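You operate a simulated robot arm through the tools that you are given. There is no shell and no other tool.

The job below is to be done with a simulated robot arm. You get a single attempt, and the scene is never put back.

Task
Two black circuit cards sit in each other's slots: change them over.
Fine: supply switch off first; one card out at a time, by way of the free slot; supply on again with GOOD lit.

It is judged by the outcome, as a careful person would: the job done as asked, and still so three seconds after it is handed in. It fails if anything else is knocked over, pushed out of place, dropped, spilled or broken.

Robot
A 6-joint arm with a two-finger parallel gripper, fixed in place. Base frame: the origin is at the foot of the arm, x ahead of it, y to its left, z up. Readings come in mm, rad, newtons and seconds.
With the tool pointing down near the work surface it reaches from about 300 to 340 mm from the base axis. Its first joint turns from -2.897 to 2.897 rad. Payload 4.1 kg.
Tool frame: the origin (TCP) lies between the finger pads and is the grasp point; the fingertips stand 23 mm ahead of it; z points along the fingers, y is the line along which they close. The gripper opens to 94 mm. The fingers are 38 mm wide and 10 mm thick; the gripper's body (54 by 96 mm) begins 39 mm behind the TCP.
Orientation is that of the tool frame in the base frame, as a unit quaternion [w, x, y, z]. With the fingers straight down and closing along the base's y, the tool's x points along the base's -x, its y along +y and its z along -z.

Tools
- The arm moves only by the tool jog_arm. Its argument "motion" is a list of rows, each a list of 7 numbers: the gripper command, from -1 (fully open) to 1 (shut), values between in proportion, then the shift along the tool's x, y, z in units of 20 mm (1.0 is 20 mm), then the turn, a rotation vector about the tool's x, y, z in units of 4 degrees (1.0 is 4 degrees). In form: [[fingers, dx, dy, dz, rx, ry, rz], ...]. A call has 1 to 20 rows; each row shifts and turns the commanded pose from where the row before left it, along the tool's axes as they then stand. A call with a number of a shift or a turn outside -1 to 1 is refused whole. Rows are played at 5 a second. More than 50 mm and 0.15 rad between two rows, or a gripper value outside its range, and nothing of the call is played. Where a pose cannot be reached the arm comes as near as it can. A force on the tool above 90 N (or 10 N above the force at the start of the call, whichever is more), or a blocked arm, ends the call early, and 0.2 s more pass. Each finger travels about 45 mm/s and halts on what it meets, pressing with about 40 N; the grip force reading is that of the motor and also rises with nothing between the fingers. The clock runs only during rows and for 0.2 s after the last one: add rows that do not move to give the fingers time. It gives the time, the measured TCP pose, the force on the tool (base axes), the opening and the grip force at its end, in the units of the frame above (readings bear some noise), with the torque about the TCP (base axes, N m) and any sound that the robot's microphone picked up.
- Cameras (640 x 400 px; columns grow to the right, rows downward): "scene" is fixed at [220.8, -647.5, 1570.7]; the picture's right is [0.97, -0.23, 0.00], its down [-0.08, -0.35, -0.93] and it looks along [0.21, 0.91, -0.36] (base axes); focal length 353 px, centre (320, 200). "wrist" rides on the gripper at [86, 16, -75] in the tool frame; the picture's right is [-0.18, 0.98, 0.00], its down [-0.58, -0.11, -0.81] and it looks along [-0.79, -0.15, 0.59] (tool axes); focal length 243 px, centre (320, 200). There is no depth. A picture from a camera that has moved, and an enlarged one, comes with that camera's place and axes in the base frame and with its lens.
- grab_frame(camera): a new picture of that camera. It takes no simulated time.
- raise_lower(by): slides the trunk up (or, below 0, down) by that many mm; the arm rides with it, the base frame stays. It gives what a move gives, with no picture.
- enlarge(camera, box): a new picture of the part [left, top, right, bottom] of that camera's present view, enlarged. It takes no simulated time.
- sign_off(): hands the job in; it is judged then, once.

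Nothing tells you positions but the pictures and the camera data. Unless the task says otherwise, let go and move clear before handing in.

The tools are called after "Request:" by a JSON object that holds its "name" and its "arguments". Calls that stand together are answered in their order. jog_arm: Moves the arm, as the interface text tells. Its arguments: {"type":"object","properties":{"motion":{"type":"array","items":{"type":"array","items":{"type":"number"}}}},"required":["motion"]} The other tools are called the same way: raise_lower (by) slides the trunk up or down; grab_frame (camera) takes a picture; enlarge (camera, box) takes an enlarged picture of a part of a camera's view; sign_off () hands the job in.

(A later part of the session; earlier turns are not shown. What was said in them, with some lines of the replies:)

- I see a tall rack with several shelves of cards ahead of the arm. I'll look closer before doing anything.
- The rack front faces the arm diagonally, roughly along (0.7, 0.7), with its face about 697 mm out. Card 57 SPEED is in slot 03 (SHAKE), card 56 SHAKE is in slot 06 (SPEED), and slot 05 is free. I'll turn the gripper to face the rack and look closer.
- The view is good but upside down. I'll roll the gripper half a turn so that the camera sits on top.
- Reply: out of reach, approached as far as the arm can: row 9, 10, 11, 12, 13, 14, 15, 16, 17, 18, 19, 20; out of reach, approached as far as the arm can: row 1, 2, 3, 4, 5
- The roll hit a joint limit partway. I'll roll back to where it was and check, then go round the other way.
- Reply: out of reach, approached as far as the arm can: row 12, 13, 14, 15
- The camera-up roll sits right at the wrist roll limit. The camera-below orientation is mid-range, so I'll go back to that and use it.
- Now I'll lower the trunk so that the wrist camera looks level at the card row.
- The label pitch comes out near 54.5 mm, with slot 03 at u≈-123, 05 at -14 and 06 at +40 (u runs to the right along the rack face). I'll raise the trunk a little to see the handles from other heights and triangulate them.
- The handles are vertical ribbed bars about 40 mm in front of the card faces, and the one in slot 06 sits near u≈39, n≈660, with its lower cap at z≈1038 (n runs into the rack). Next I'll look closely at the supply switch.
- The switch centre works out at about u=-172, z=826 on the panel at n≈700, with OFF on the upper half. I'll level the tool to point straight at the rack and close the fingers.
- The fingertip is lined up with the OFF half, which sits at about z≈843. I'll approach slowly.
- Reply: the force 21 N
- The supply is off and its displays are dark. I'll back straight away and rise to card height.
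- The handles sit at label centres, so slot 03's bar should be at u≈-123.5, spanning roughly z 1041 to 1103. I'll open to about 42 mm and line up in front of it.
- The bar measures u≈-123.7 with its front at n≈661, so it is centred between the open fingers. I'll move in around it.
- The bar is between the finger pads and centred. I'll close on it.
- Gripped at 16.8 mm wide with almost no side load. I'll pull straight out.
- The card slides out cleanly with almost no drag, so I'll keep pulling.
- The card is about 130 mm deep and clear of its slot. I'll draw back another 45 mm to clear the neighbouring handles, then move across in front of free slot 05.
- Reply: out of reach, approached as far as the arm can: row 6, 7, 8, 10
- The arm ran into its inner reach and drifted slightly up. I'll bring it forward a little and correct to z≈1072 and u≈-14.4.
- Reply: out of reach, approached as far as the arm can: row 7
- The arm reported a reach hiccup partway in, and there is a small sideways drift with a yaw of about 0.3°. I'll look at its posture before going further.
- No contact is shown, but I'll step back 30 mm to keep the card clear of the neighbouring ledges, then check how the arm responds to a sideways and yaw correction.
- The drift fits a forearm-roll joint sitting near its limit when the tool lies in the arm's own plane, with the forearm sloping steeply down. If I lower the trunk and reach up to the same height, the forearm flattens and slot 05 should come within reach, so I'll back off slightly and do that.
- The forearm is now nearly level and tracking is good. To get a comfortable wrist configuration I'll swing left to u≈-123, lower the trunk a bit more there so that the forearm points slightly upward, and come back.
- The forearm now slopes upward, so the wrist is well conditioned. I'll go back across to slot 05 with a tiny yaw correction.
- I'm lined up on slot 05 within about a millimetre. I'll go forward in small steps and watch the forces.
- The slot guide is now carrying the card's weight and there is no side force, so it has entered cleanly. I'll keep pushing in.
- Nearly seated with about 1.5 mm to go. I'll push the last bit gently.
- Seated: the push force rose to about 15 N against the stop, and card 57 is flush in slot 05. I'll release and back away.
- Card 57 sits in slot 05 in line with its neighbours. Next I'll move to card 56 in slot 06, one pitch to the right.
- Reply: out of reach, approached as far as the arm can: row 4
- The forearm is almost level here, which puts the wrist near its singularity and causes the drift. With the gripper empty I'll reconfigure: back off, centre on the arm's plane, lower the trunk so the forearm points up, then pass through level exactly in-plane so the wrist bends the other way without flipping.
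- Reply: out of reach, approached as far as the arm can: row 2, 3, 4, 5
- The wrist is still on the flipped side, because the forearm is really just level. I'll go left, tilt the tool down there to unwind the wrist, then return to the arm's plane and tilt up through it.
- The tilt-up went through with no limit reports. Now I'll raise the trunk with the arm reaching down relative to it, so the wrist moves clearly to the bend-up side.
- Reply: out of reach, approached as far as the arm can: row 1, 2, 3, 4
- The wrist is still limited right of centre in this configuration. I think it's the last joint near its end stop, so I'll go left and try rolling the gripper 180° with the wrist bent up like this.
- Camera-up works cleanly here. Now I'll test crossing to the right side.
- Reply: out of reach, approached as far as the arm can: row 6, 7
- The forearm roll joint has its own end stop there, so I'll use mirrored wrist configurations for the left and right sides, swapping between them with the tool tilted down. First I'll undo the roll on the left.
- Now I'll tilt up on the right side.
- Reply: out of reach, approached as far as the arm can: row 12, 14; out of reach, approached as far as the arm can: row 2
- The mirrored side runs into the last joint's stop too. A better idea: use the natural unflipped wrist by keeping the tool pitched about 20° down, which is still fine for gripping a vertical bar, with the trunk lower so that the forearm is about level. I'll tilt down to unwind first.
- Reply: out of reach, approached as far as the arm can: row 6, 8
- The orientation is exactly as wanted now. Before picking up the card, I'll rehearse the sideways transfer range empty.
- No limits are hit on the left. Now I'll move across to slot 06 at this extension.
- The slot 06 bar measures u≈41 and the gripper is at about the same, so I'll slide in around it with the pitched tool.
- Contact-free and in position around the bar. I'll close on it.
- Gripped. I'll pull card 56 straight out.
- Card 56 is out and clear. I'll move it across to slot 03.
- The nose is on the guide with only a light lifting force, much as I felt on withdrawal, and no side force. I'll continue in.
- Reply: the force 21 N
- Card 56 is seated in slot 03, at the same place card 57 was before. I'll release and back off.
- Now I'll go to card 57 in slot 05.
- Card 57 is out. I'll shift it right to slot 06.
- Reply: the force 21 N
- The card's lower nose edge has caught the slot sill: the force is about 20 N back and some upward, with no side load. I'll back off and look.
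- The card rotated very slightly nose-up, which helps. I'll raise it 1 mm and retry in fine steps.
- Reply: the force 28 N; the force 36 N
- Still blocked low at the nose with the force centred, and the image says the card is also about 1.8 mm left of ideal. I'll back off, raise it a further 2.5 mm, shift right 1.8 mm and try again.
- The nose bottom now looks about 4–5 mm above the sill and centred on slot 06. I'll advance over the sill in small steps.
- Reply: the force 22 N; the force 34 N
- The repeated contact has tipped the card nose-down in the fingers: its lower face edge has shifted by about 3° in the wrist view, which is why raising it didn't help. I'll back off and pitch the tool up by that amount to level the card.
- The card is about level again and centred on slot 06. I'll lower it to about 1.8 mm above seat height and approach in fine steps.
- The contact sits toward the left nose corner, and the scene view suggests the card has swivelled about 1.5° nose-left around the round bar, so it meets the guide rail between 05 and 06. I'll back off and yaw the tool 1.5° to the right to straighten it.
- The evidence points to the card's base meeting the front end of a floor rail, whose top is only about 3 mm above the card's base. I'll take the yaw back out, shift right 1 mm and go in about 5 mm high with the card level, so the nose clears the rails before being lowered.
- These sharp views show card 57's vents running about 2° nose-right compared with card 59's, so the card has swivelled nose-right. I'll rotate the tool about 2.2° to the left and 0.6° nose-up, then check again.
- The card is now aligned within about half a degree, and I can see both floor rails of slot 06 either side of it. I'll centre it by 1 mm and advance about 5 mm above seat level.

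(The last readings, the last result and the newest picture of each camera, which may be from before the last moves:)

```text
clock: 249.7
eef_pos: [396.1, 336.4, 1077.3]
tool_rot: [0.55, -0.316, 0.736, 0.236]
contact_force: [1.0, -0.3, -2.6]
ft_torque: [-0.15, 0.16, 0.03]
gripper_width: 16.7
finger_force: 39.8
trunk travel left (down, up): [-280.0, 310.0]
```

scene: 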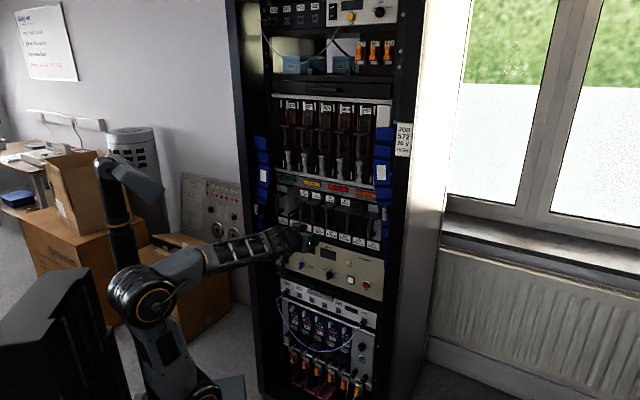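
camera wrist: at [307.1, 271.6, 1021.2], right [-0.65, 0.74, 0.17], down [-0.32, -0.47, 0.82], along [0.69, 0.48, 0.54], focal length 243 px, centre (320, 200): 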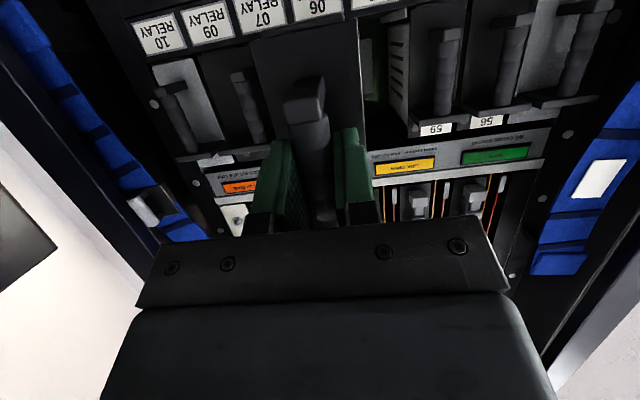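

Request:
{"name": "jog_arm", "arguments": {"motion": [[1, -0.042, -0.004, 0.144, 0, 0, 0], [1, 0, 0, 0, 0, 0, 0]]}}

Request:
{"name": "jog_arm", "arguments": {"motion": [[1, -0.042, -0.004, 0.144, 0, 0, 0], [1, 0, 0, 0, 0, 0, 0]]}}

Request:
{"name": "jog_arm", "arguments": {"motion": [[1, -0.042, -0.004, 0.144, 0, 0, 0], [1, -0.042, -0.004, 0.144, 0, 0, 0], [1, 0, 0, 0, 0, 0, 0]]}}

Request:
{"name": "enlarge", "arguments": {"camera": "wrist", "box": [200, 0, 440, 150]}}

Request:
{"name": "enlarge", "arguments": {"camera": "scene", "box": [312, 200, 352, 225]}}

```text
clock: 250.3
eef_pos: [398.9, 339.0, 1077.1]
tool_rot: [0.55, -0.316, 0.736, 0.237]
contact_force: [0.7, -0.2, -1.7]
ft_torque: [-0.15, 0.15, -0.04]
gripper_width: 16.8
finger_force: 39.3
trunk travel left (down, up): [-280.0, 310.0]
```

```text
clock: 250.9
eef_pos: [400.4, 340.0, 1076.1]
tool_rot: [0.549, -0.317, 0.736, 0.237]
contact_force: [-0.3, 0.0, -2.5]
ft_torque: [-0.15, 0.14, -0.02]
gripper_width: 16.6
finger_force: 40.0
trunk travel left (down, up): [-280.0, 310.0]
```

```text
clock: 251.7
eef_pos: [406.7, 346.3, 1077.9]
tool_rot: [0.55, -0.316, 0.735, 0.237]
contact_force: [0.1, 0.7, -2.2]
ft_torque: [-0.16, 0.16, 0.0]
gripper_width: 16.9
finger_force: 40.4
trunk travel left (down, up): [-280.0, 310.0]
```

```text
2.67 times, centred on (320, 75) of wrist
camera zoom: at [328.0, 288.3, 1015.4], right [-0.68, 0.71, 0.18], down [-0.34, -0.52, 0.79], along [0.65, 0.47, 0.59], focal length 647 px, centre (320, 533)
```

zoom: 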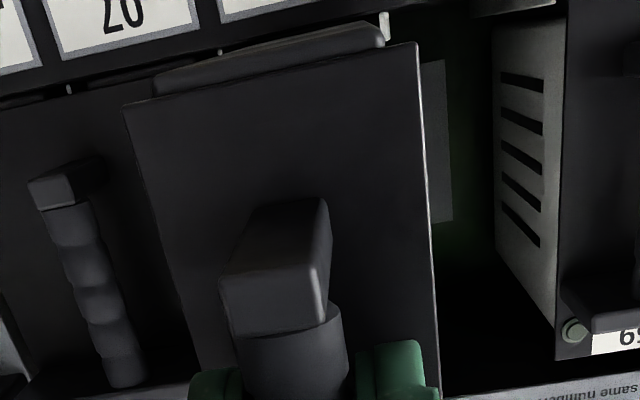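

```text
16.00 times, centred on (332, 212) of scene
camera zoom: at [220.8, -647.5, 1570.7], right [0.97, -0.23, 0.0], down [-0.08, -0.35, -0.93], along [0.21, 0.91, -0.36], focal length 5647 px, centre (128, 0)
```

zoom: 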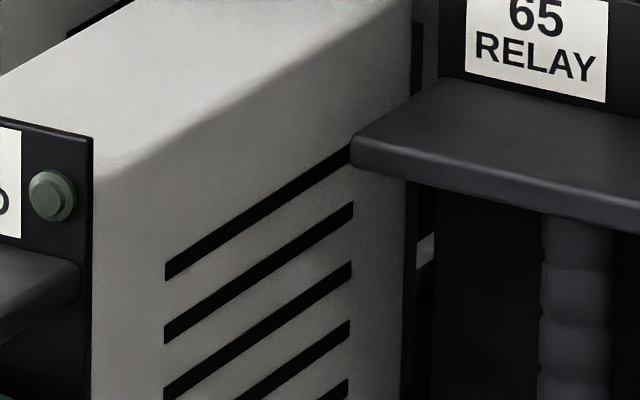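

No contact now, and the nose is past where it was catching. A bit further, then I'll lower it onto the guides.

Request:
{"name": "jog_arm", "arguments": {"motion": [[1, -0.0705, -0.007, 0.24, 0, 0, 0], [1, -0.0705, -0.007, 0.24, 0, 0, 0], [1, -0.0705, -0.007, 0.24, 0, 0, 0], [1, 0, 0, 0, 0, 0, 0]]}}

Request:
{"name": "jog_arm", "arguments": {"motion": [[1, 0.096, 0, 0.028, 0, 0, 0], [1, 0, 0, 0, 0, 0, 0]]}}

Request:
{"name": "jog_arm", "arguments": {"motion": [[1, 0.048, 0, 0.014, 0, 0, 0], [1, 0, 0, 0, 0, 0, 0]]}}

Request:
{"name": "enlarge", "arguments": {"camera": "wrist", "box": [200, 0, 440, 150]}}

```text
clock: 252.7
eef_pos: [415.8, 355.4, 1075.4]
tool_rot: [0.549, -0.317, 0.736, 0.236]
contact_force: [-0.3, 0.8, -2.4]
ft_torque: [-0.1, 0.11, -0.01]
gripper_width: 16.7
finger_force: 39.5
trunk travel left (down, up): [-280.0, 310.0]
```

```text
clock: 253.3
eef_pos: [415.6, 355.0, 1075.6]
tool_rot: [0.551, -0.316, 0.735, 0.237]
contact_force: [-0.8, 0.7, 2.9]
ft_torque: [0.57, -0.47, 0.12]
gripper_width: 16.8
finger_force: 40.2
trunk travel left (down, up): [-280.0, 310.0]
```

```text
clock: 253.9
eef_pos: [414.8, 355.0, 1074.9]
tool_rot: [0.55, -0.316, 0.736, 0.237]
contact_force: [2.0, 1.3, 6.0]
ft_torque: [1.03, -1.01, 0.02]
gripper_width: 16.7
finger_force: 39.6
trunk travel left (down, up): [-280.0, 310.0]
```

```text
2.67 times, centred on (320, 75) of wrist
camera zoom: at [338.0, 298.7, 1013.0], right [-0.68, 0.71, 0.18], down [-0.34, -0.52, 0.78], along [0.65, 0.47, 0.59], focal length 647 px, centre (320, 533)
```

zoom: 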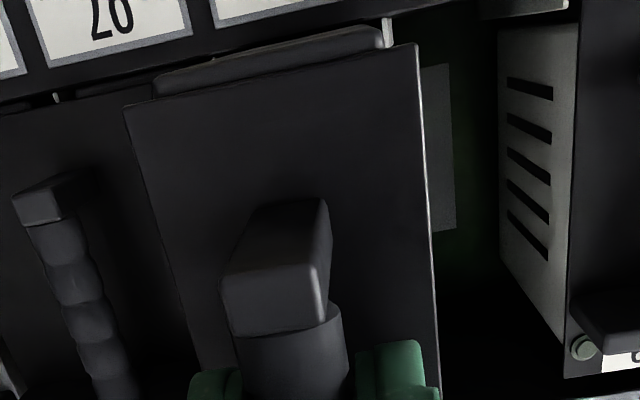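

The nose touches the slot floor, centred, while the rear is still 3 mm high, so the card is about 1° nose-down. I'll pitch up 1° and lower the rear.

Request:
{"name": "jog_arm", "arguments": {"motion": [[1, 0, 0, 0, 0, -0.25, 0], [1, 0, 0, 0, 0, 0, 0]]}}

Request:
{"name": "jog_arm", "arguments": {"motion": [[1, 0.072, 0, 0.02, 0, 0, 0], [1, 0, 0, 0, 0, 0, 0]]}}

Request:
{"name": "jog_arm", "arguments": {"motion": [[1, -0.067, -0.007, 0.24, 0, 0, 0], [1, -0.067, -0.007, 0.24, 0, 0, 0], [1, 0, 0, 0, 0, 0, 0]]}}

Request:
{"name": "enlarge", "arguments": {"camera": "scene", "box": [312, 195, 352, 220]}}

Request:
{"name": "enlarge", "arguments": {"camera": "wrist", "box": [200, 0, 440, 150]}}

```text
clock: 254.5
eef_pos: [413.8, 355.9, 1072.6]
tool_rot: [0.555, -0.315, 0.732, 0.24]
contact_force: [-0.4, -0.4, -0.2]
ft_torque: [-0.02, -0.06, -0.03]
gripper_width: 16.7
finger_force: 39.7
trunk travel left (down, up): [-280.0, 310.0]
```

```text
clock: 255.1
eef_pos: [416.4, 354.9, 1072.1]
tool_rot: [0.556, -0.314, 0.731, 0.239]
contact_force: [-0.1, -0.4, 0.7]
ft_torque: [0.07, -0.06, 0.12]
gripper_width: 16.8
finger_force: 40.4
trunk travel left (down, up): [-280.0, 310.0]
```

```text
clock: 255.9
eef_pos: [424.1, 363.0, 1072.3]
tool_rot: [0.557, -0.313, 0.731, 0.239]
contact_force: [-0.6, -0.1, 0.9]
ft_torque: [0.09, -0.08, 0.03]
gripper_width: 16.8
finger_force: 39.9
trunk travel left (down, up): [-280.0, 310.0]
```

```text
16.00 times, centred on (332, 208) of scene
camera zoom: at [220.8, -647.5, 1570.7], right [0.97, -0.23, 0.0], down [-0.08, -0.35, -0.93], along [0.21, 0.91, -0.36], focal length 5647 px, centre (128, 80)
```

zoom: 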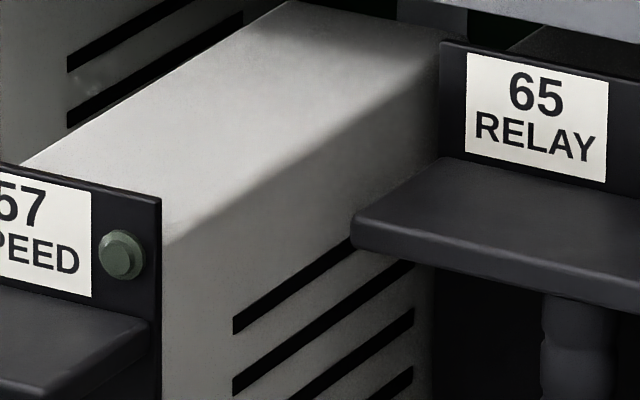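

```text
2.67 times, centred on (320, 75) of wrist
camera zoom: at [347.7, 306.5, 1008.7], right [-0.68, 0.71, 0.18], down [-0.35, -0.53, 0.78], along [0.65, 0.46, 0.61], focal length 647 px, centre (320, 533)
```

zoom: 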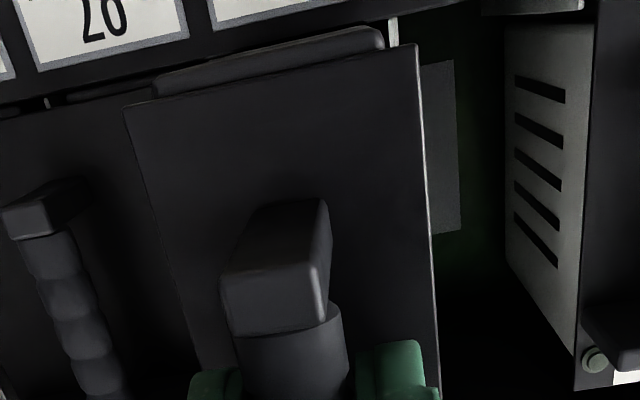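

The card now rides on its guides with almost zero force. I'll push on in.

Request:
{"name": "jog_arm", "arguments": {"motion": [[1, -0.066, -0.006, 0.241, 0, 0, 0], [1, -0.066, -0.006, 0.241, 0, 0, 0], [1, -0.066, -0.006, 0.241, 0, 0, 0], [1, -0.066, -0.006, 0.241, 0, 0, 0], [1, 0, 0, 0, 0, 0, 0]]}}

Request:
{"name": "jog_arm", "arguments": {"motion": [[1, -0.066, -0.006, 0.241, 0, 0, 0], [1, -0.066, -0.006, 0.241, 0, 0, 0], [1, -0.066, -0.006, 0.241, 0, 0, 0], [1, -0.066, -0.006, 0.241, 0, 0, 0], [1, 0, 0, 0, 0, 0, 0]]}}

Request:
{"name": "jog_arm", "arguments": {"motion": [[1, -0.066, -0.006, 0.241, 0, 0, 0], [1, -0.066, -0.006, 0.241, 0, 0, 0], [1, -0.066, -0.006, 0.241, 0, 0, 0], [1, -0.066, -0.006, 0.241, 0, 0, 0], [1, 0, 0, 0, 0, 0, 0]]}}

Request:
{"name": "enlarge", "arguments": {"camera": "scene", "box": [280, 175, 360, 225]}}

Request:
{"name": "enlarge", "arguments": {"camera": "wrist", "box": [200, 0, 440, 150]}}

```text
clock: 257.1
eef_pos: [436.7, 377.1, 1071.4]
tool_rot: [0.557, -0.314, 0.731, 0.239]
contact_force: [-0.4, -0.2, 2.7]
ft_torque: [0.29, -0.28, 0.04]
gripper_width: 16.9
finger_force: 40.2
trunk travel left (down, up): [-280.0, 310.0]
```

```text
clock: 258.3
eef_pos: [452.2, 391.5, 1072.0]
tool_rot: [0.558, -0.313, 0.73, 0.239]
contact_force: [-0.6, 0.0, 3.2]
ft_torque: [0.22, -0.29, 0.02]
gripper_width: 16.7
finger_force: 40.0
trunk travel left (down, up): [-280.0, 310.0]
```

```text
clock: 259.5
eef_pos: [465.1, 405.3, 1072.5]
tool_rot: [0.557, -0.314, 0.731, 0.24]
contact_force: [-0.7, -1.1, 4.7]
ft_torque: [0.2, -0.31, -0.03]
gripper_width: 16.7
finger_force: 39.9
trunk travel left (down, up): [-280.0, 310.0]
```

```text
8.00 times, centred on (320, 200) of scene
camera zoom: at [220.8, -647.5, 1570.7], right [0.97, -0.23, 0.0], down [-0.08, -0.35, -0.93], along [0.21, 0.91, -0.36], focal length 2823 px, centre (320, 200)
```

zoom: 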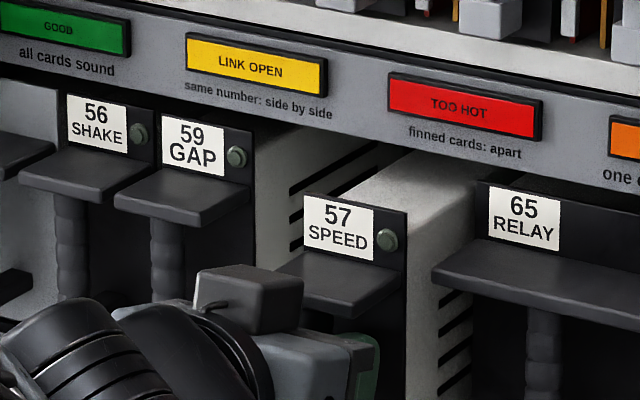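

```text
2.67 times, centred on (320, 75) of wrist
camera zoom: at [388.4, 349.7, 1008.5], right [-0.68, 0.71, 0.18], down [-0.35, -0.53, 0.77], along [0.65, 0.46, 0.61], focal length 647 px, centre (320, 533)
```

zoom: 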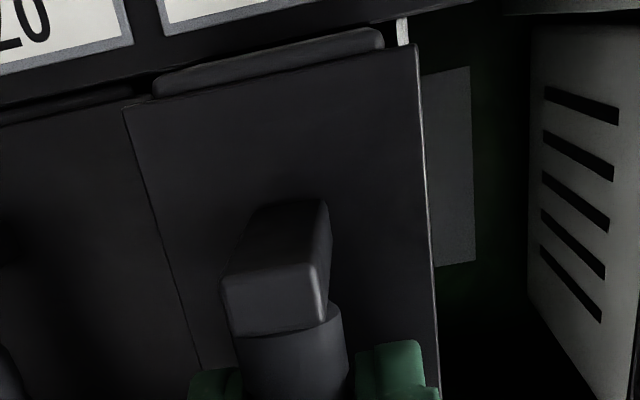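

Request:
{"name": "jog_arm", "arguments": {"motion": [[1, -0.066, -0.006, 0.241, 0, 0, 0], [1, -0.066, -0.006, 0.241, 0, 0, 0], [1, -0.066, -0.006, 0.241, 0, 0, 0], [1, -0.066, -0.006, 0.241, 0, 0, 0], [1, 0, 0, 0, 0, 0, 0]]}}

Request:
{"name": "jog_arm", "arguments": {"motion": [[1, -0.066, -0.006, 0.241, 0, 0, 0], [1, -0.066, -0.006, 0.241, 0, 0, 0], [1, -0.066, -0.006, 0.241, 0, 0, 0], [1, -0.066, -0.006, 0.241, 0, 0, 0], [1, 0, 0, 0, 0, 0, 0]]}}

Request:
{"name": "enlarge", "arguments": {"camera": "scene", "box": [280, 175, 360, 225]}}

Request:
{"name": "enlarge", "arguments": {"camera": "wrist", "box": [200, 0, 440, 150]}}

```text
clock: 260.7
eef_pos: [479.2, 419.9, 1070.9]
tool_rot: [0.557, -0.314, 0.731, 0.239]
contact_force: [-1.1, -2.1, 4.1]
ft_torque: [0.04, -0.1, -0.04]
gripper_width: 16.7
finger_force: 40.3
trunk travel left (down, up): [-280.0, 310.0]
```

```text
clock: 261.9
eef_pos: [491.6, 433.0, 1072.1]
tool_rot: [0.557, -0.314, 0.731, 0.239]
contact_force: [-1.4, -1.9, 6.8]
ft_torque: [0.06, -0.13, -0.07]
gripper_width: 16.7
finger_force: 40.0
trunk travel left (down, up): [-280.0, 310.0]
```

```text
8.00 times, centred on (320, 200) of scene
camera zoom: at [220.8, -647.5, 1570.7], right [0.97, -0.23, 0.0], down [-0.08, -0.35, -0.93], along [0.21, 0.91, -0.36], focal length 2823 px, centre (320, 200)
```

zoom: 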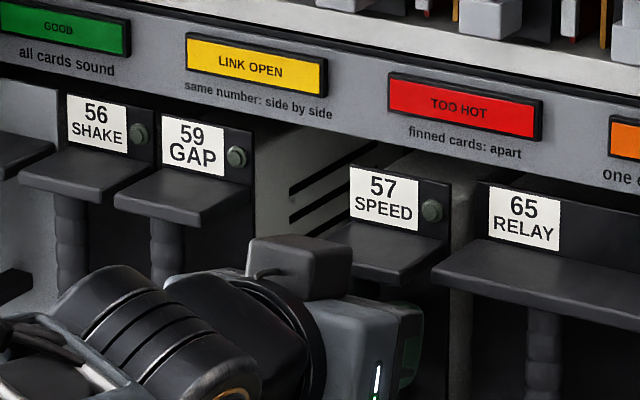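

```text
2.67 times, centred on (320, 75) of wrist
camera zoom: at [415.7, 377.8, 1008.5], right [-0.68, 0.71, 0.18], down [-0.35, -0.53, 0.77], along [0.64, 0.46, 0.61], focal length 647 px, centre (320, 533)
```

zoom: 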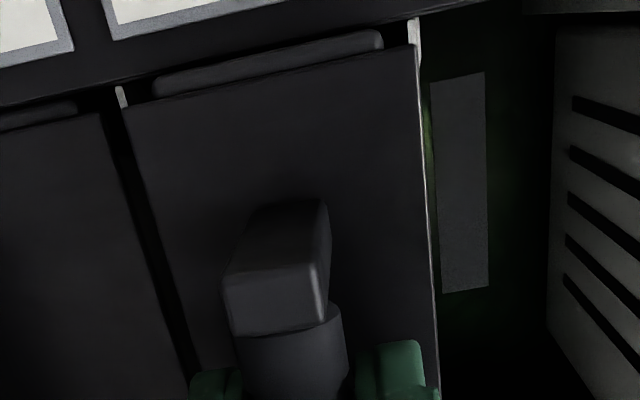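

Request:
{"name": "jog_arm", "arguments": {"motion": [[1, -0.066, -0.006, 0.241, 0, 0, 0], [1, -0.066, -0.006, 0.241, 0, 0, 0], [1, 0, 0, 0, 0, 0, 0]]}}

Request:
{"name": "enlarge", "arguments": {"camera": "wrist", "box": [200, 0, 440, 150]}}

Request:
{"name": "jog_arm", "arguments": {"motion": [[1, -0.026, -0.002, 0.096, 0, 0, 0], [1, 0, 0, 0, 0, 0, 0]]}}

Request:
{"name": "jog_arm", "arguments": {"motion": [[1, -0.026, -0.002, 0.096, 0, 0, 0], [1, 0, 0, 0, 0, 0, 0]]}}

Request:
{"name": "enlarge", "arguments": {"camera": "scene", "box": [280, 175, 360, 225]}}

Request:
{"name": "enlarge", "arguments": {"camera": "wrist", "box": [200, 0, 440, 150]}}

```text
clock: 262.7
eef_pos: [498.6, 441.0, 1070.7]
tool_rot: [0.556, -0.315, 0.731, 0.24]
contact_force: [-5.1, -4.2, 5.5]
ft_torque: [-0.26, 0.2, 0.02]
gripper_width: 16.5
finger_force: 40.1
trunk travel left (down, up): [-280.0, 310.0]
```

```text
2.67 times, centred on (320, 75) of wrist
camera zoom: at [422.8, 384.5, 1008.6], right [-0.68, 0.71, 0.18], down [-0.35, -0.53, 0.77], along [0.65, 0.46, 0.61], focal length 647 px, centre (320, 533)
```

zoom: 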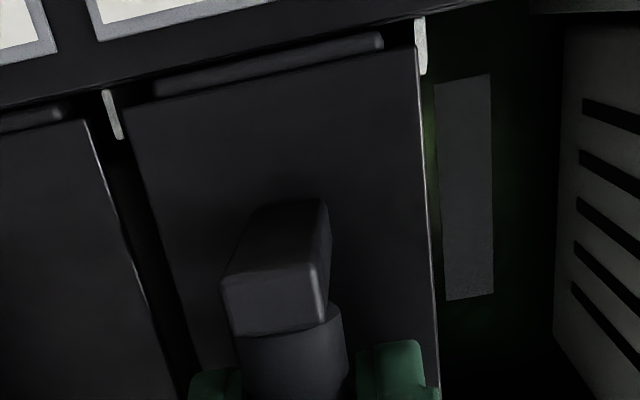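

```text
clock: 263.3
eef_pos: [501.3, 442.5, 1071.6]
tool_rot: [0.556, -0.314, 0.731, 0.24]
contact_force: [-3.7, -4.6, 4.1]
ft_torque: [-0.36, 0.19, -0.02]
gripper_width: 16.8
finger_force: 40.8
trunk travel left (down, up): [-280.0, 310.0]
```

```text
clock: 263.9
eef_pos: [501.3, 442.9, 1073.1]
tool_rot: [0.556, -0.315, 0.731, 0.239]
contact_force: [-16.6, -15.5, 0.1]
ft_torque: [-0.63, 0.58, -0.15]
gripper_width: 16.8
finger_force: 39.7
trunk travel left (down, up): [-280.0, 310.0]
```

```text
8.00 times, centred on (320, 200) of scene
camera zoom: at [220.8, -647.5, 1570.7], right [0.97, -0.23, 0.0], down [-0.08, -0.35, -0.93], along [0.21, 0.91, -0.36], focal length 2823 px, centre (320, 200)
```

zoom: 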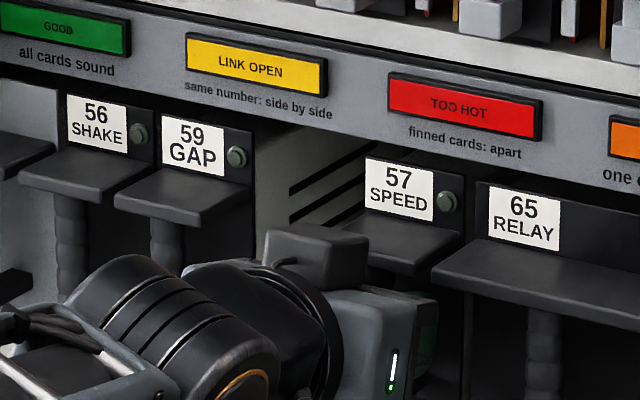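

```text
2.67 times, centred on (320, 75) of wrist
camera zoom: at [424.6, 386.4, 1008.9], right [-0.68, 0.71, 0.18], down [-0.35, -0.53, 0.78], along [0.65, 0.46, 0.61], focal length 647 px, centre (320, 533)
```

zoom: 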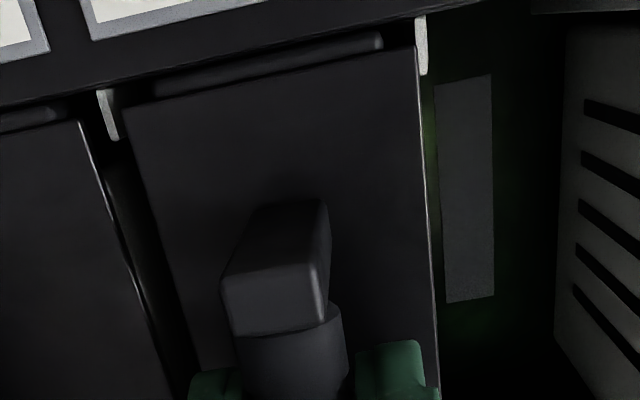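

Card 57 is seated in slot 06: the push force rose to about 22 N at the stop and its label sits where card 56's was. I'll ease off, nudge it 1 mm right and let go.

Request:
{"name": "jog_arm", "arguments": {"motion": [[1, 0.02, -0.06, -0.06, 0, 0, 0], [1, 0, 0, 0, 0, 0, 0], [0.1, 0, 0, 0, 0, 0, 0], [0.1, 0, 0, 0, 0, 0, 0], [0.1, 0, 0, 0, 0, 0, 0]]}}

Request:
{"name": "jog_arm", "arguments": {"motion": [[0.1, 0.132, 0.012, -0.482, 0, 0, 0], [0.1, 0.132, 0.012, -0.482, 0, 0, 0], [0.1, 0.132, 0.012, -0.482, 0, 0, 0], [0.1, 0.132, 0.012, -0.482, 0, 0, 0], [0.1, 0.264, 0.024, -0.964, 0, 0, 0], [0.1, 0.264, 0.024, -0.964, 0, 0, 0], [0.1, 0, 0, 0, 0, 0, 0]]}}

Request:
{"name": "grab_frame", "arguments": {"camera": "wrist"}}

Request:
{"name": "enlarge", "arguments": {"camera": "wrist", "box": [200, 0, 440, 150]}}

Request:
{"name": "enlarge", "arguments": {"camera": "scene", "box": [264, 170, 392, 250]}}

```text
clock: 265.1
eef_pos: [503.6, 442.5, 1071.1]
tool_rot: [0.557, -0.314, 0.731, 0.24]
contact_force: [0.3, -0.3, 0.2]
ft_torque: [0.02, -0.01, 0.0]
gripper_width: 42.5
finger_force: 0.0
trunk travel left (down, up): [-280.0, 310.0]
```

```text
clock: 266.7
eef_pos: [446.1, 384.1, 1071.3]
tool_rot: [0.557, -0.314, 0.73, 0.24]
contact_force: [-0.6, 0.4, 0.6]
ft_torque: [0.0, 0.01, 0.0]
gripper_width: 42.5
finger_force: 0.2
trunk travel left (down, up): [-280.0, 310.0]
```

```text
taken
camera wrist: at [370.6, 328.4, 1007.7], right [-0.68, 0.71, 0.18], down [-0.35, -0.53, 0.78], along [0.65, 0.46, 0.61], focal length 243 px, centre (320, 200)
```

wrist: 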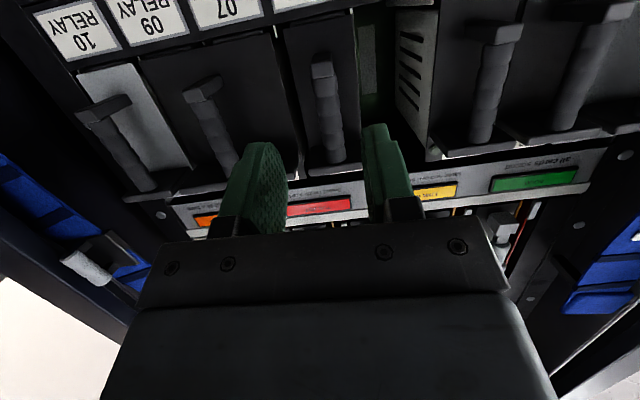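

```text
2.67 times, centred on (320, 75) of wrist
camera zoom: at [370.6, 328.4, 1007.7], right [-0.68, 0.71, 0.18], down [-0.35, -0.53, 0.78], along [0.65, 0.46, 0.61], focal length 647 px, centre (320, 533)
```

zoom: 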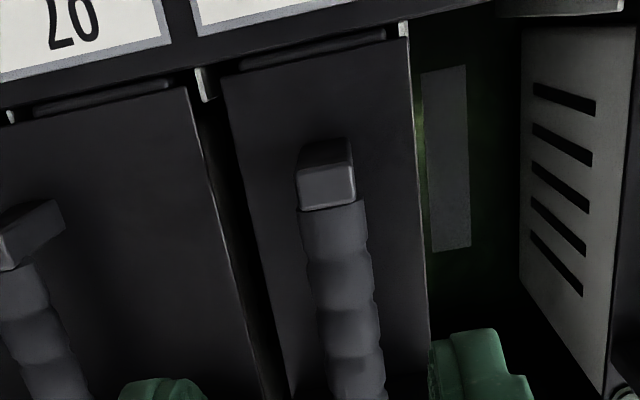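

```text
5.00 times, centred on (328, 210) of scene
camera zoom: at [220.8, -647.5, 1570.7], right [0.97, -0.23, 0.0], down [-0.08, -0.35, -0.93], along [0.21, 0.91, -0.36], focal length 1765 px, centre (280, 150)
```

zoom: 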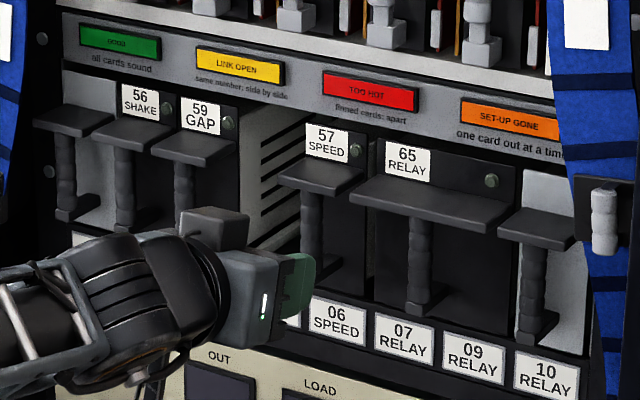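

The swap is done: 56 SHAKE is in slot 03, 57 SPEED is in slot 06 and slot 05 is free again. Next is the supply: I'll retreat, close the fingers, swing left and lower to the switch's ON half.

Request:
{"name": "jog_arm", "arguments": {"motion": [[0.1, 0.264, 0.024, -0.964, 0, 0, 0], [0.1, 0.264, 0.024, -0.964, 0, 0, 0], [0.1, 0.264, 0.024, -0.964, 0, 0, 0], [0.1, 0.264, 0.024, -0.964, 0, 0, 0], [0.1, 0.264, 0.024, -0.964, 0, 0, 0], [1, 0, 0, 0, 0.337, 0, 0.092], [1, 0, 0, 0, 0, 0, 0], [1, 0, 0, 0, 0, 0, 0], [1, 0, 0, 0, 0, 0, 0]]}}

Request:
{"name": "jog_arm", "arguments": {"motion": [[1, 0, 1, 0, 0, 0, 0], [1, 0, 1, 0, 0, 0, 0], [1, 0, 1, 0, 0, 0, 0], [1, 0, 1, 0, 0, 0, 0], [1, 0, 1, 0, 0, 0, 0], [1, 0, 1, 0, 0, 0, 0], [1, 0, 1, 0, 0, 0, 0], [1, 0, 1, 0, 0, 0, 0], [1, 0, 1, 0, 0, 0, 0], [1, 0, 1, 0, 0, 0, 0], [1, 0, 0.7, 0, 0, 0, 0], [1, 0, 0, 0, 0, 0, 0]]}}

Request:
{"name": "grab_frame", "arguments": {"camera": "scene"}}

```text
clock: 268.7
eef_pos: [378.0, 313.9, 1071.2]
tool_rot: [0.557, -0.31, 0.734, 0.236]
contact_force: [0.7, 0.4, 0.0]
ft_torque: [0.02, 0.03, -0.03]
gripper_width: 0.0
finger_force: 40.4
trunk travel left (down, up): [-280.0, 310.0]
```

```text
clock: 271.3
eef_pos: [248.4, 438.9, 1065.0]
tool_rot: [0.56, -0.305, 0.735, 0.232]
contact_force: [-0.1, -0.7, 0.6]
ft_torque: [-0.02, 0.01, -0.02]
gripper_width: 0.0
finger_force: 40.1
out of reach, approached as far as the arm can: row 1, 2, 3
trunk travel left (down, up): [-280.0, 310.0]
```

```text
taken
```

scene: 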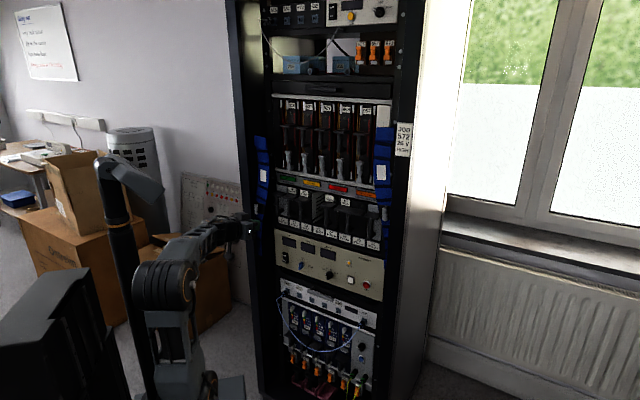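

Request:
{"name": "jog_arm", "arguments": {"motion": [[1, 0, 0.92, 0, 0, 0, 0], [1, 0, 0.92, 0, 0, 0, 0], [1, 0, 0, 0, 0, 0, 0]]}}

Request:
{"name": "raise_lower", "arguments": {"by": -247}}

Request:
{"name": "grab_frame", "arguments": {"camera": "wrist"}}

Request:
{"name": "grab_frame", "arguments": {"camera": "scene"}}

```text
clock: 272.1
eef_pos: [223.5, 464.9, 1064.0]
tool_rot: [0.56, -0.304, 0.735, 0.232]
contact_force: [-0.8, 0.0, -0.8]
ft_torque: [0.01, 0.01, 0.03]
gripper_width: 0.0
finger_force: 39.9
trunk travel left (down, up): [-280.0, 310.0]
```

```text
clock: 274.6
eef_pos: [223.9, 464.3, 817.0]
tool_rot: [0.56, -0.305, 0.735, 0.232]
contact_force: [0.0, 0.3, -0.6]
ft_torque: [0.0, 0.01, 0.0]
gripper_width: 0.0
finger_force: 40.5
trunk travel left (down, up): [-33.0, 557.0]
```

```text
taken
camera wrist: at [145.8, 410.4, 754.1], right [-0.66, 0.73, 0.18], down [-0.36, -0.52, 0.78], along [0.66, 0.45, 0.61], focal length 243 px, centre (320, 200)
```

wrist: 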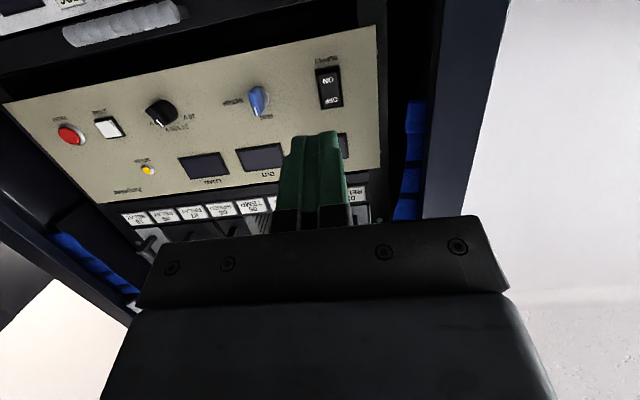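

```text
taken
```

scene: 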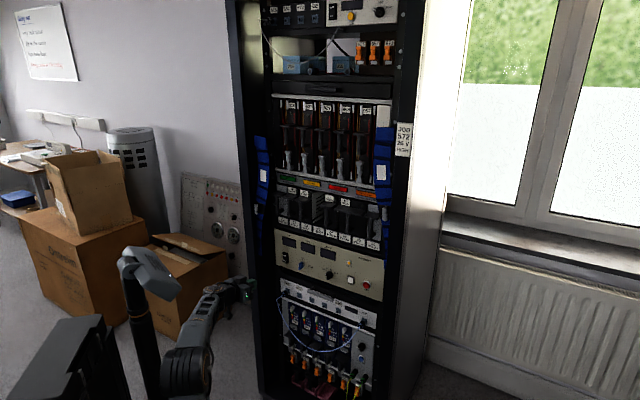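

The ON half measures z≈818 at u≈-172, and the closed fingertips are lined up. I'll approach.

Request:
{"name": "jog_arm", "arguments": {"motion": [[1, -0.267, 0.07, 0.9636, 0, 0, 0], [1, -0.267, 0, 0.9636, 0, 0, 0], [1, -0.267, 0, 0.9636, 0, 0, 0], [1, -0.267, 0, 0.9636, 0, 0, 0], [1, -0.267, 0, 0.9636, 0, 0, 0], [1, -0.267, 0, 0.9636, 0, 0, 0], [1, -0.267, 0, 0.9636, 0, 0, 0], [1, -0.134, 0, 0.482, 0, 0, 0], [1, 0, 0, 0, 0, 0, 0]]}}

Request:
{"name": "grab_frame", "arguments": {"camera": "wrist"}}

Request:
{"name": "enlarge", "arguments": {"camera": "scene", "box": [240, 220, 320, 270]}}

```text
clock: 276.6
eef_pos: [328.7, 573.4, 816.5]
tool_rot: [0.559, -0.305, 0.736, 0.232]
contact_force: [-0.7, 0.0, 0.3]
ft_torque: [0.02, 0.05, 0.0]
gripper_width: 0.1
finger_force: 39.6
trunk travel left (down, up): [-33.0, 557.0]
```

```text
taken
camera wrist: at [251.4, 518.5, 752.9], right [-0.66, 0.73, 0.18], down [-0.36, -0.52, 0.78], along [0.66, 0.45, 0.61], focal length 243 px, centre (320, 200)
```

wrist: 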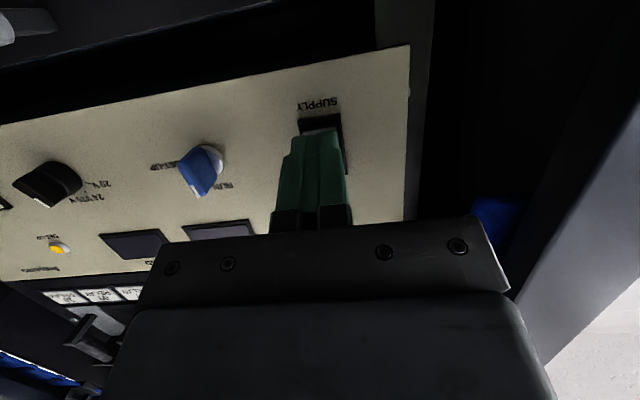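

```text
8.00 times, centred on (280, 245) of scene
camera zoom: at [220.8, -647.5, 1570.7], right [0.97, -0.23, 0.0], down [-0.08, -0.35, -0.93], along [0.21, 0.91, -0.36], focal length 2823 px, centre (640, -160)
```

zoom: 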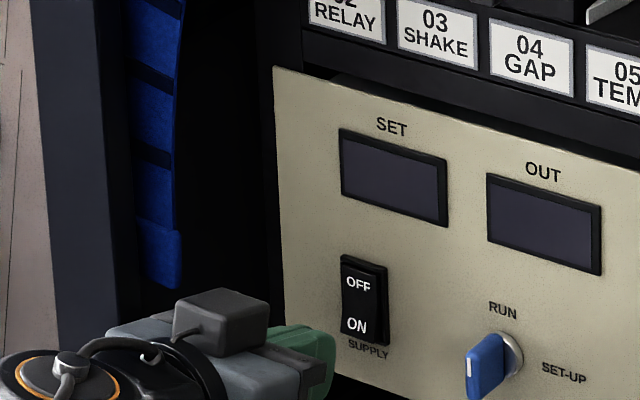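

Request:
{"name": "jog_arm", "arguments": {"motion": [[1, -0.067, 0, 0.241, 0, 0, 0], [1, -0.067, 0, 0.241, 0, 0, 0], [1, -0.067, 0, 0.241, 0, 0, 0], [1, 0, 0, 0, 0, 0, 0]]}}

Request:
{"name": "jog_arm", "arguments": {"motion": [[1, -0.04, 0, 0.145, 0, 0, 0], [1, -0.04, 0, 0.145, 0, 0, 0], [1, 0, 0, 0, 0, 0, 0]]}}

Request:
{"name": "enlarge", "arguments": {"camera": "scene", "box": [240, 220, 320, 270]}}

```text
clock: 277.6
eef_pos: [339.5, 582.7, 815.1]
tool_rot: [0.559, -0.305, 0.735, 0.232]
contact_force: [-0.7, -0.5, -0.6]
ft_torque: [-0.02, -0.01, -0.01]
gripper_width: 0.0
finger_force: 40.1
trunk travel left (down, up): [-33.0, 557.0]
```

```text
clock: 278.4
eef_pos: [343.8, 587.0, 815.7]
tool_rot: [0.559, -0.306, 0.735, 0.232]
contact_force: [0.2, -0.2, 0.6]
ft_torque: [-0.02, 0.0, 0.02]
gripper_width: 0.0
finger_force: 40.4
trunk travel left (down, up): [-33.0, 557.0]
```

```text
8.00 times, centred on (280, 245) of scene
camera zoom: at [220.8, -647.5, 1570.7], right [0.97, -0.23, 0.0], down [-0.08, -0.35, -0.93], along [0.21, 0.91, -0.36], focal length 2823 px, centre (640, -160)
```

zoom: 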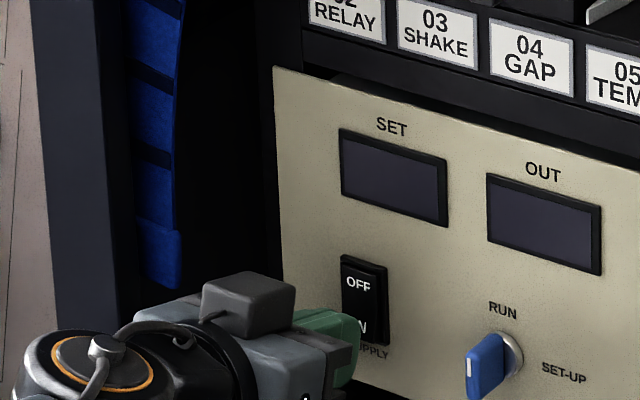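

Request:
{"name": "jog_arm", "arguments": {"motion": [[1, -0.193, 0, -0.053, 0, 0, 0], [1, -0.04, 0, 0.145, 0, 0, 0], [1, -0.04, 0, 0.145, 0, 0, 0], [1, 0, 0, 0, 0, 0, 0]]}}

Request:
{"name": "enlarge", "arguments": {"camera": "scene", "box": [240, 220, 320, 270]}}

Request:
{"name": "grab_frame", "arguments": {"camera": "wrist"}}

```text
clock: 279.4
eef_pos: [346.5, 591.0, 821.3]
tool_rot: [0.559, -0.305, 0.735, 0.233]
contact_force: [-24.9, -32.1, -11.9]
ft_torque: [0.19, -0.09, -0.2]
gripper_width: 0.0
finger_force: 39.6
trunk travel left (down, up): [-33.0, 557.0]
```

```text
8.00 times, centred on (280, 245) of scene
camera zoom: at [220.8, -647.5, 1570.7], right [0.97, -0.23, 0.0], down [-0.08, -0.35, -0.93], along [0.21, 0.91, -0.36], focal length 2823 px, centre (640, -160)
```

zoom: 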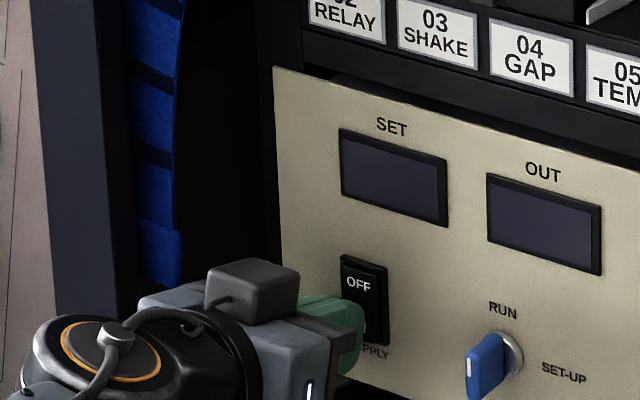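

```text
taken
camera wrist: at [268.4, 535.6, 758.0], right [-0.66, 0.73, 0.18], down [-0.36, -0.52, 0.78], along [0.66, 0.45, 0.61], focal length 243 px, centre (320, 200)
```

wrist: 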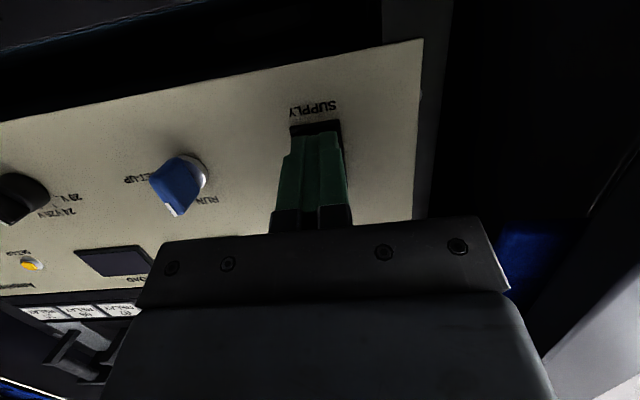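

The pitched fingertip touched above the switch's pivot with its upper corner, so it didn't toggle. I'll back off, drop 18 mm so that corner lands on the ON half, and press again.

Request:
{"name": "jog_arm", "arguments": {"motion": [[1, 0.134, 0, -0.482, 0, 0, 0], [1, 0.43, 0, 0.12, 0, 0, 0], [1, 0.43, 0, 0.12, 0, 0, 0], [1, 0, 0, 0, 0, 0, 0]]}}

Request:
{"name": "enlarge", "arguments": {"camera": "scene", "box": [240, 220, 320, 270]}}

Request:
{"name": "grab_frame", "arguments": {"camera": "wrist"}}

```text
clock: 280.4
eef_pos: [341.0, 583.1, 803.3]
tool_rot: [0.559, -0.305, 0.735, 0.233]
contact_force: [0.4, 0.1, 0.3]
ft_torque: [0.0, 0.0, -0.01]
gripper_width: 0.0
finger_force: 40.0
trunk travel left (down, up): [-33.0, 557.0]
```

```text
8.00 times, centred on (280, 245) of scene
camera zoom: at [220.8, -647.5, 1570.7], right [0.97, -0.23, 0.0], down [-0.08, -0.35, -0.93], along [0.21, 0.91, -0.36], focal length 2823 px, centre (640, -160)
```

zoom: 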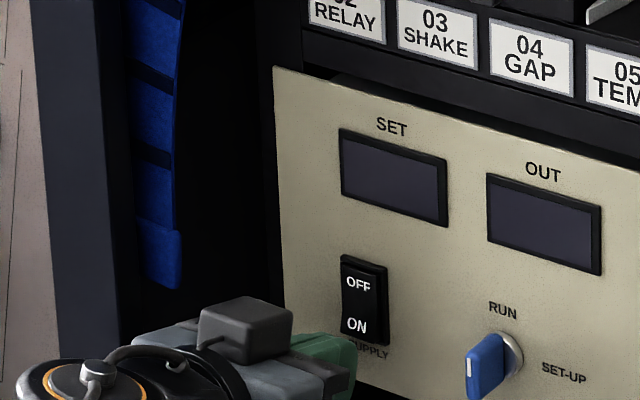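

```text
taken
camera wrist: at [263.5, 529.7, 740.2], right [-0.66, 0.73, 0.18], down [-0.36, -0.52, 0.78], along [0.66, 0.45, 0.61], focal length 243 px, centre (320, 200)
```

wrist: 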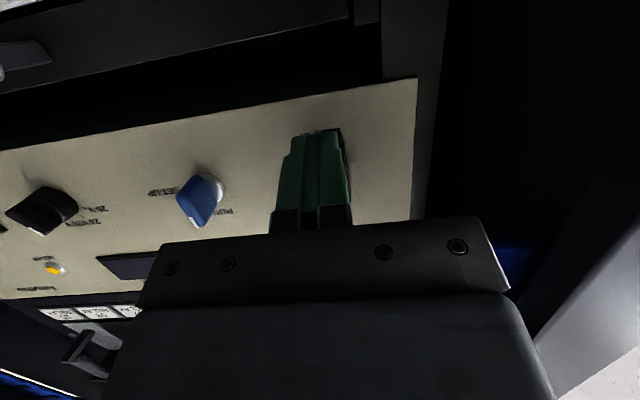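

Request:
{"name": "jog_arm", "arguments": {"motion": [[1, -0.067, 0, 0.241, 0, 0, 0], [1, -0.04, 0, 0.145, 0, 0, 0], [1, 0, 0, 0, 0, 0, 0]]}}

Request:
{"name": "jog_arm", "arguments": {"motion": [[1, -0.04, 0, 0.145, 0, 0, 0], [1, 0, 0, 0, 0, 0, 0]]}}

Request:
{"name": "enlarge", "arguments": {"camera": "scene", "box": [240, 220, 320, 270]}}

```text
clock: 281.2
eef_pos: [346.3, 590.7, 803.5]
tool_rot: [0.56, -0.305, 0.735, 0.232]
contact_force: [-0.3, 0.4, -0.6]
ft_torque: [0.01, -0.01, 0.02]
gripper_width: 0.3
finger_force: 39.7
trunk travel left (down, up): [-33.0, 557.0]
```

```text
clock: 281.8
eef_pos: [346.8, 590.2, 803.6]
tool_rot: [0.559, -0.304, 0.736, 0.232]
contact_force: [-32.4, -47.8, -15.2]
ft_torque: [0.34, -0.03, -0.3]
gripper_width: 0.0
finger_force: 40.4
trunk travel left (down, up): [-33.0, 557.0]
```

```text
8.00 times, centred on (280, 245) of scene
camera zoom: at [220.8, -647.5, 1570.7], right [0.97, -0.23, 0.0], down [-0.08, -0.35, -0.93], along [0.21, 0.91, -0.36], focal length 2823 px, centre (640, -160)
```

zoom: 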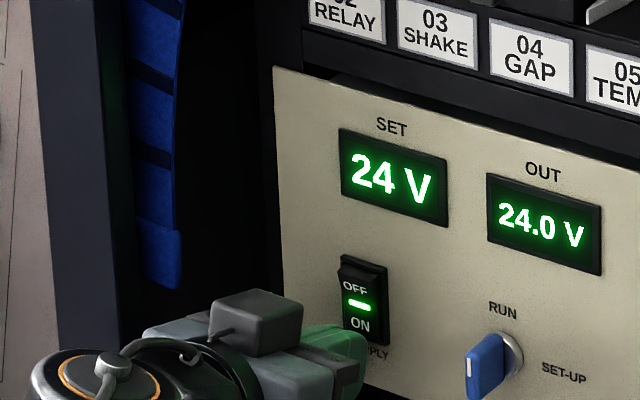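

The supply is on and shows 24 V. I'll back the arm away and check the lamps.

Request:
{"name": "jog_arm", "arguments": {"motion": [[1, 0.134, 0, -0.482, 0, 0, 0], [1, 0.267, 0, -0.9636, 0, 0, 0], [1, 0.267, 0, -0.9636, 0, 0, 0], [1, 0.267, 0, -0.9636, 0, 0, 0], [1, 0.267, 0, -0.9636, 0, 0, 0], [1, 0.267, 0, -0.9636, 0, 0, 0], [1, 0.267, 0, -0.9636, 0, 0, 0], [1, 0.267, 0, -0.9636, 0, 0, 0], [1, 0, 0, 0, 0, 0, 0]]}}

Request:
{"name": "enlarge", "arguments": {"camera": "scene", "box": [264, 165, 392, 245]}}

Request:
{"name": "enlarge", "arguments": {"camera": "scene", "box": [264, 210, 392, 290]}}

Request:
{"name": "grab_frame", "arguments": {"camera": "scene"}}

```text
clock: 283.8
eef_pos: [244.1, 485.1, 802.6]
tool_rot: [0.56, -0.305, 0.735, 0.233]
contact_force: [0.4, -0.1, -0.4]
ft_torque: [-0.01, 0.01, 0.0]
gripper_width: 0.0
finger_force: 40.1
trunk travel left (down, up): [-33.0, 557.0]
```

```text
5.00 times, centred on (328, 205) of scene
camera zoom: at [220.8, -647.5, 1570.7], right [0.97, -0.23, 0.0], down [-0.08, -0.35, -0.93], along [0.21, 0.91, -0.36], focal length 1765 px, centre (280, 175)
```

zoom: 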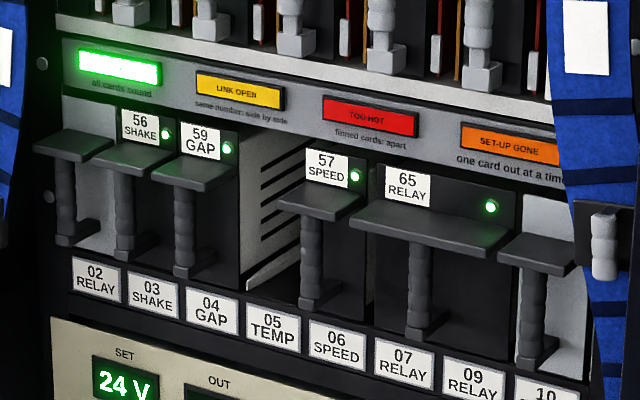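

```text
5.00 times, centred on (328, 250) of scene
camera zoom: at [220.8, -647.5, 1570.7], right [0.97, -0.23, 0.0], down [-0.08, -0.35, -0.93], along [0.21, 0.91, -0.36], focal length 1765 px, centre (280, -50)
```

zoom: 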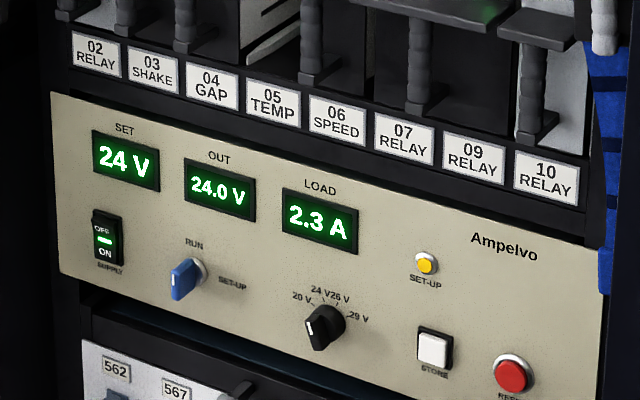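

```text
taken
```

scene: 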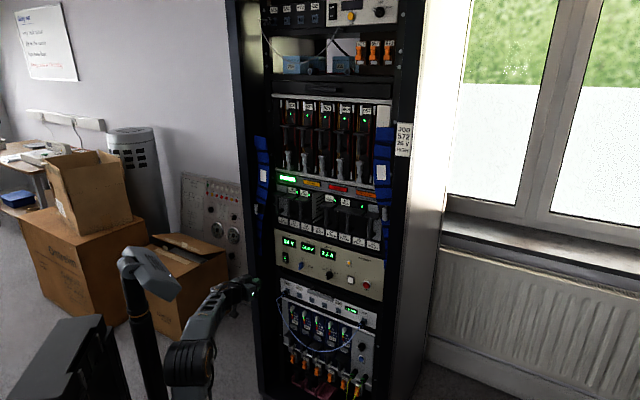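

GOOD is lit, all four card lamps are green, and the supply is on at 24 V with 2.3 A as before. Card 56 SHAKE is in slot 03, 57 SPEED is in slot 06, slot 05 is free and the arm is clear, so I'm handing in.

Request:
{"name": "sign_off", "arguments": {}}

```text
The job is handed in.
```

The two cards have changed places: 56 SHAKE is now in slot 03 and 57 SPEED is in slot 06. GOOD is lit and all four card lamps are green.

- **Order:** I switched the supply off first and moved one card at a time by way of slot 05, which is free again.
- **Supply:** It is back on, reading 24 V and 2.3 A, the same as at the start.
- **Hard contact:** Card 57 went into slot 06 only after several tries. Its nose caught at the front of the slot with up to about 35 N and the card twisted slightly in the gripper. I realigned it, and it then slid in and seated normally.
- **Switch:** The first press to turn the supply back on landed too high and did nothing. The second worked.

Nothing else looked moved or knocked over in the final pictures, and the arm is clear of the rack.
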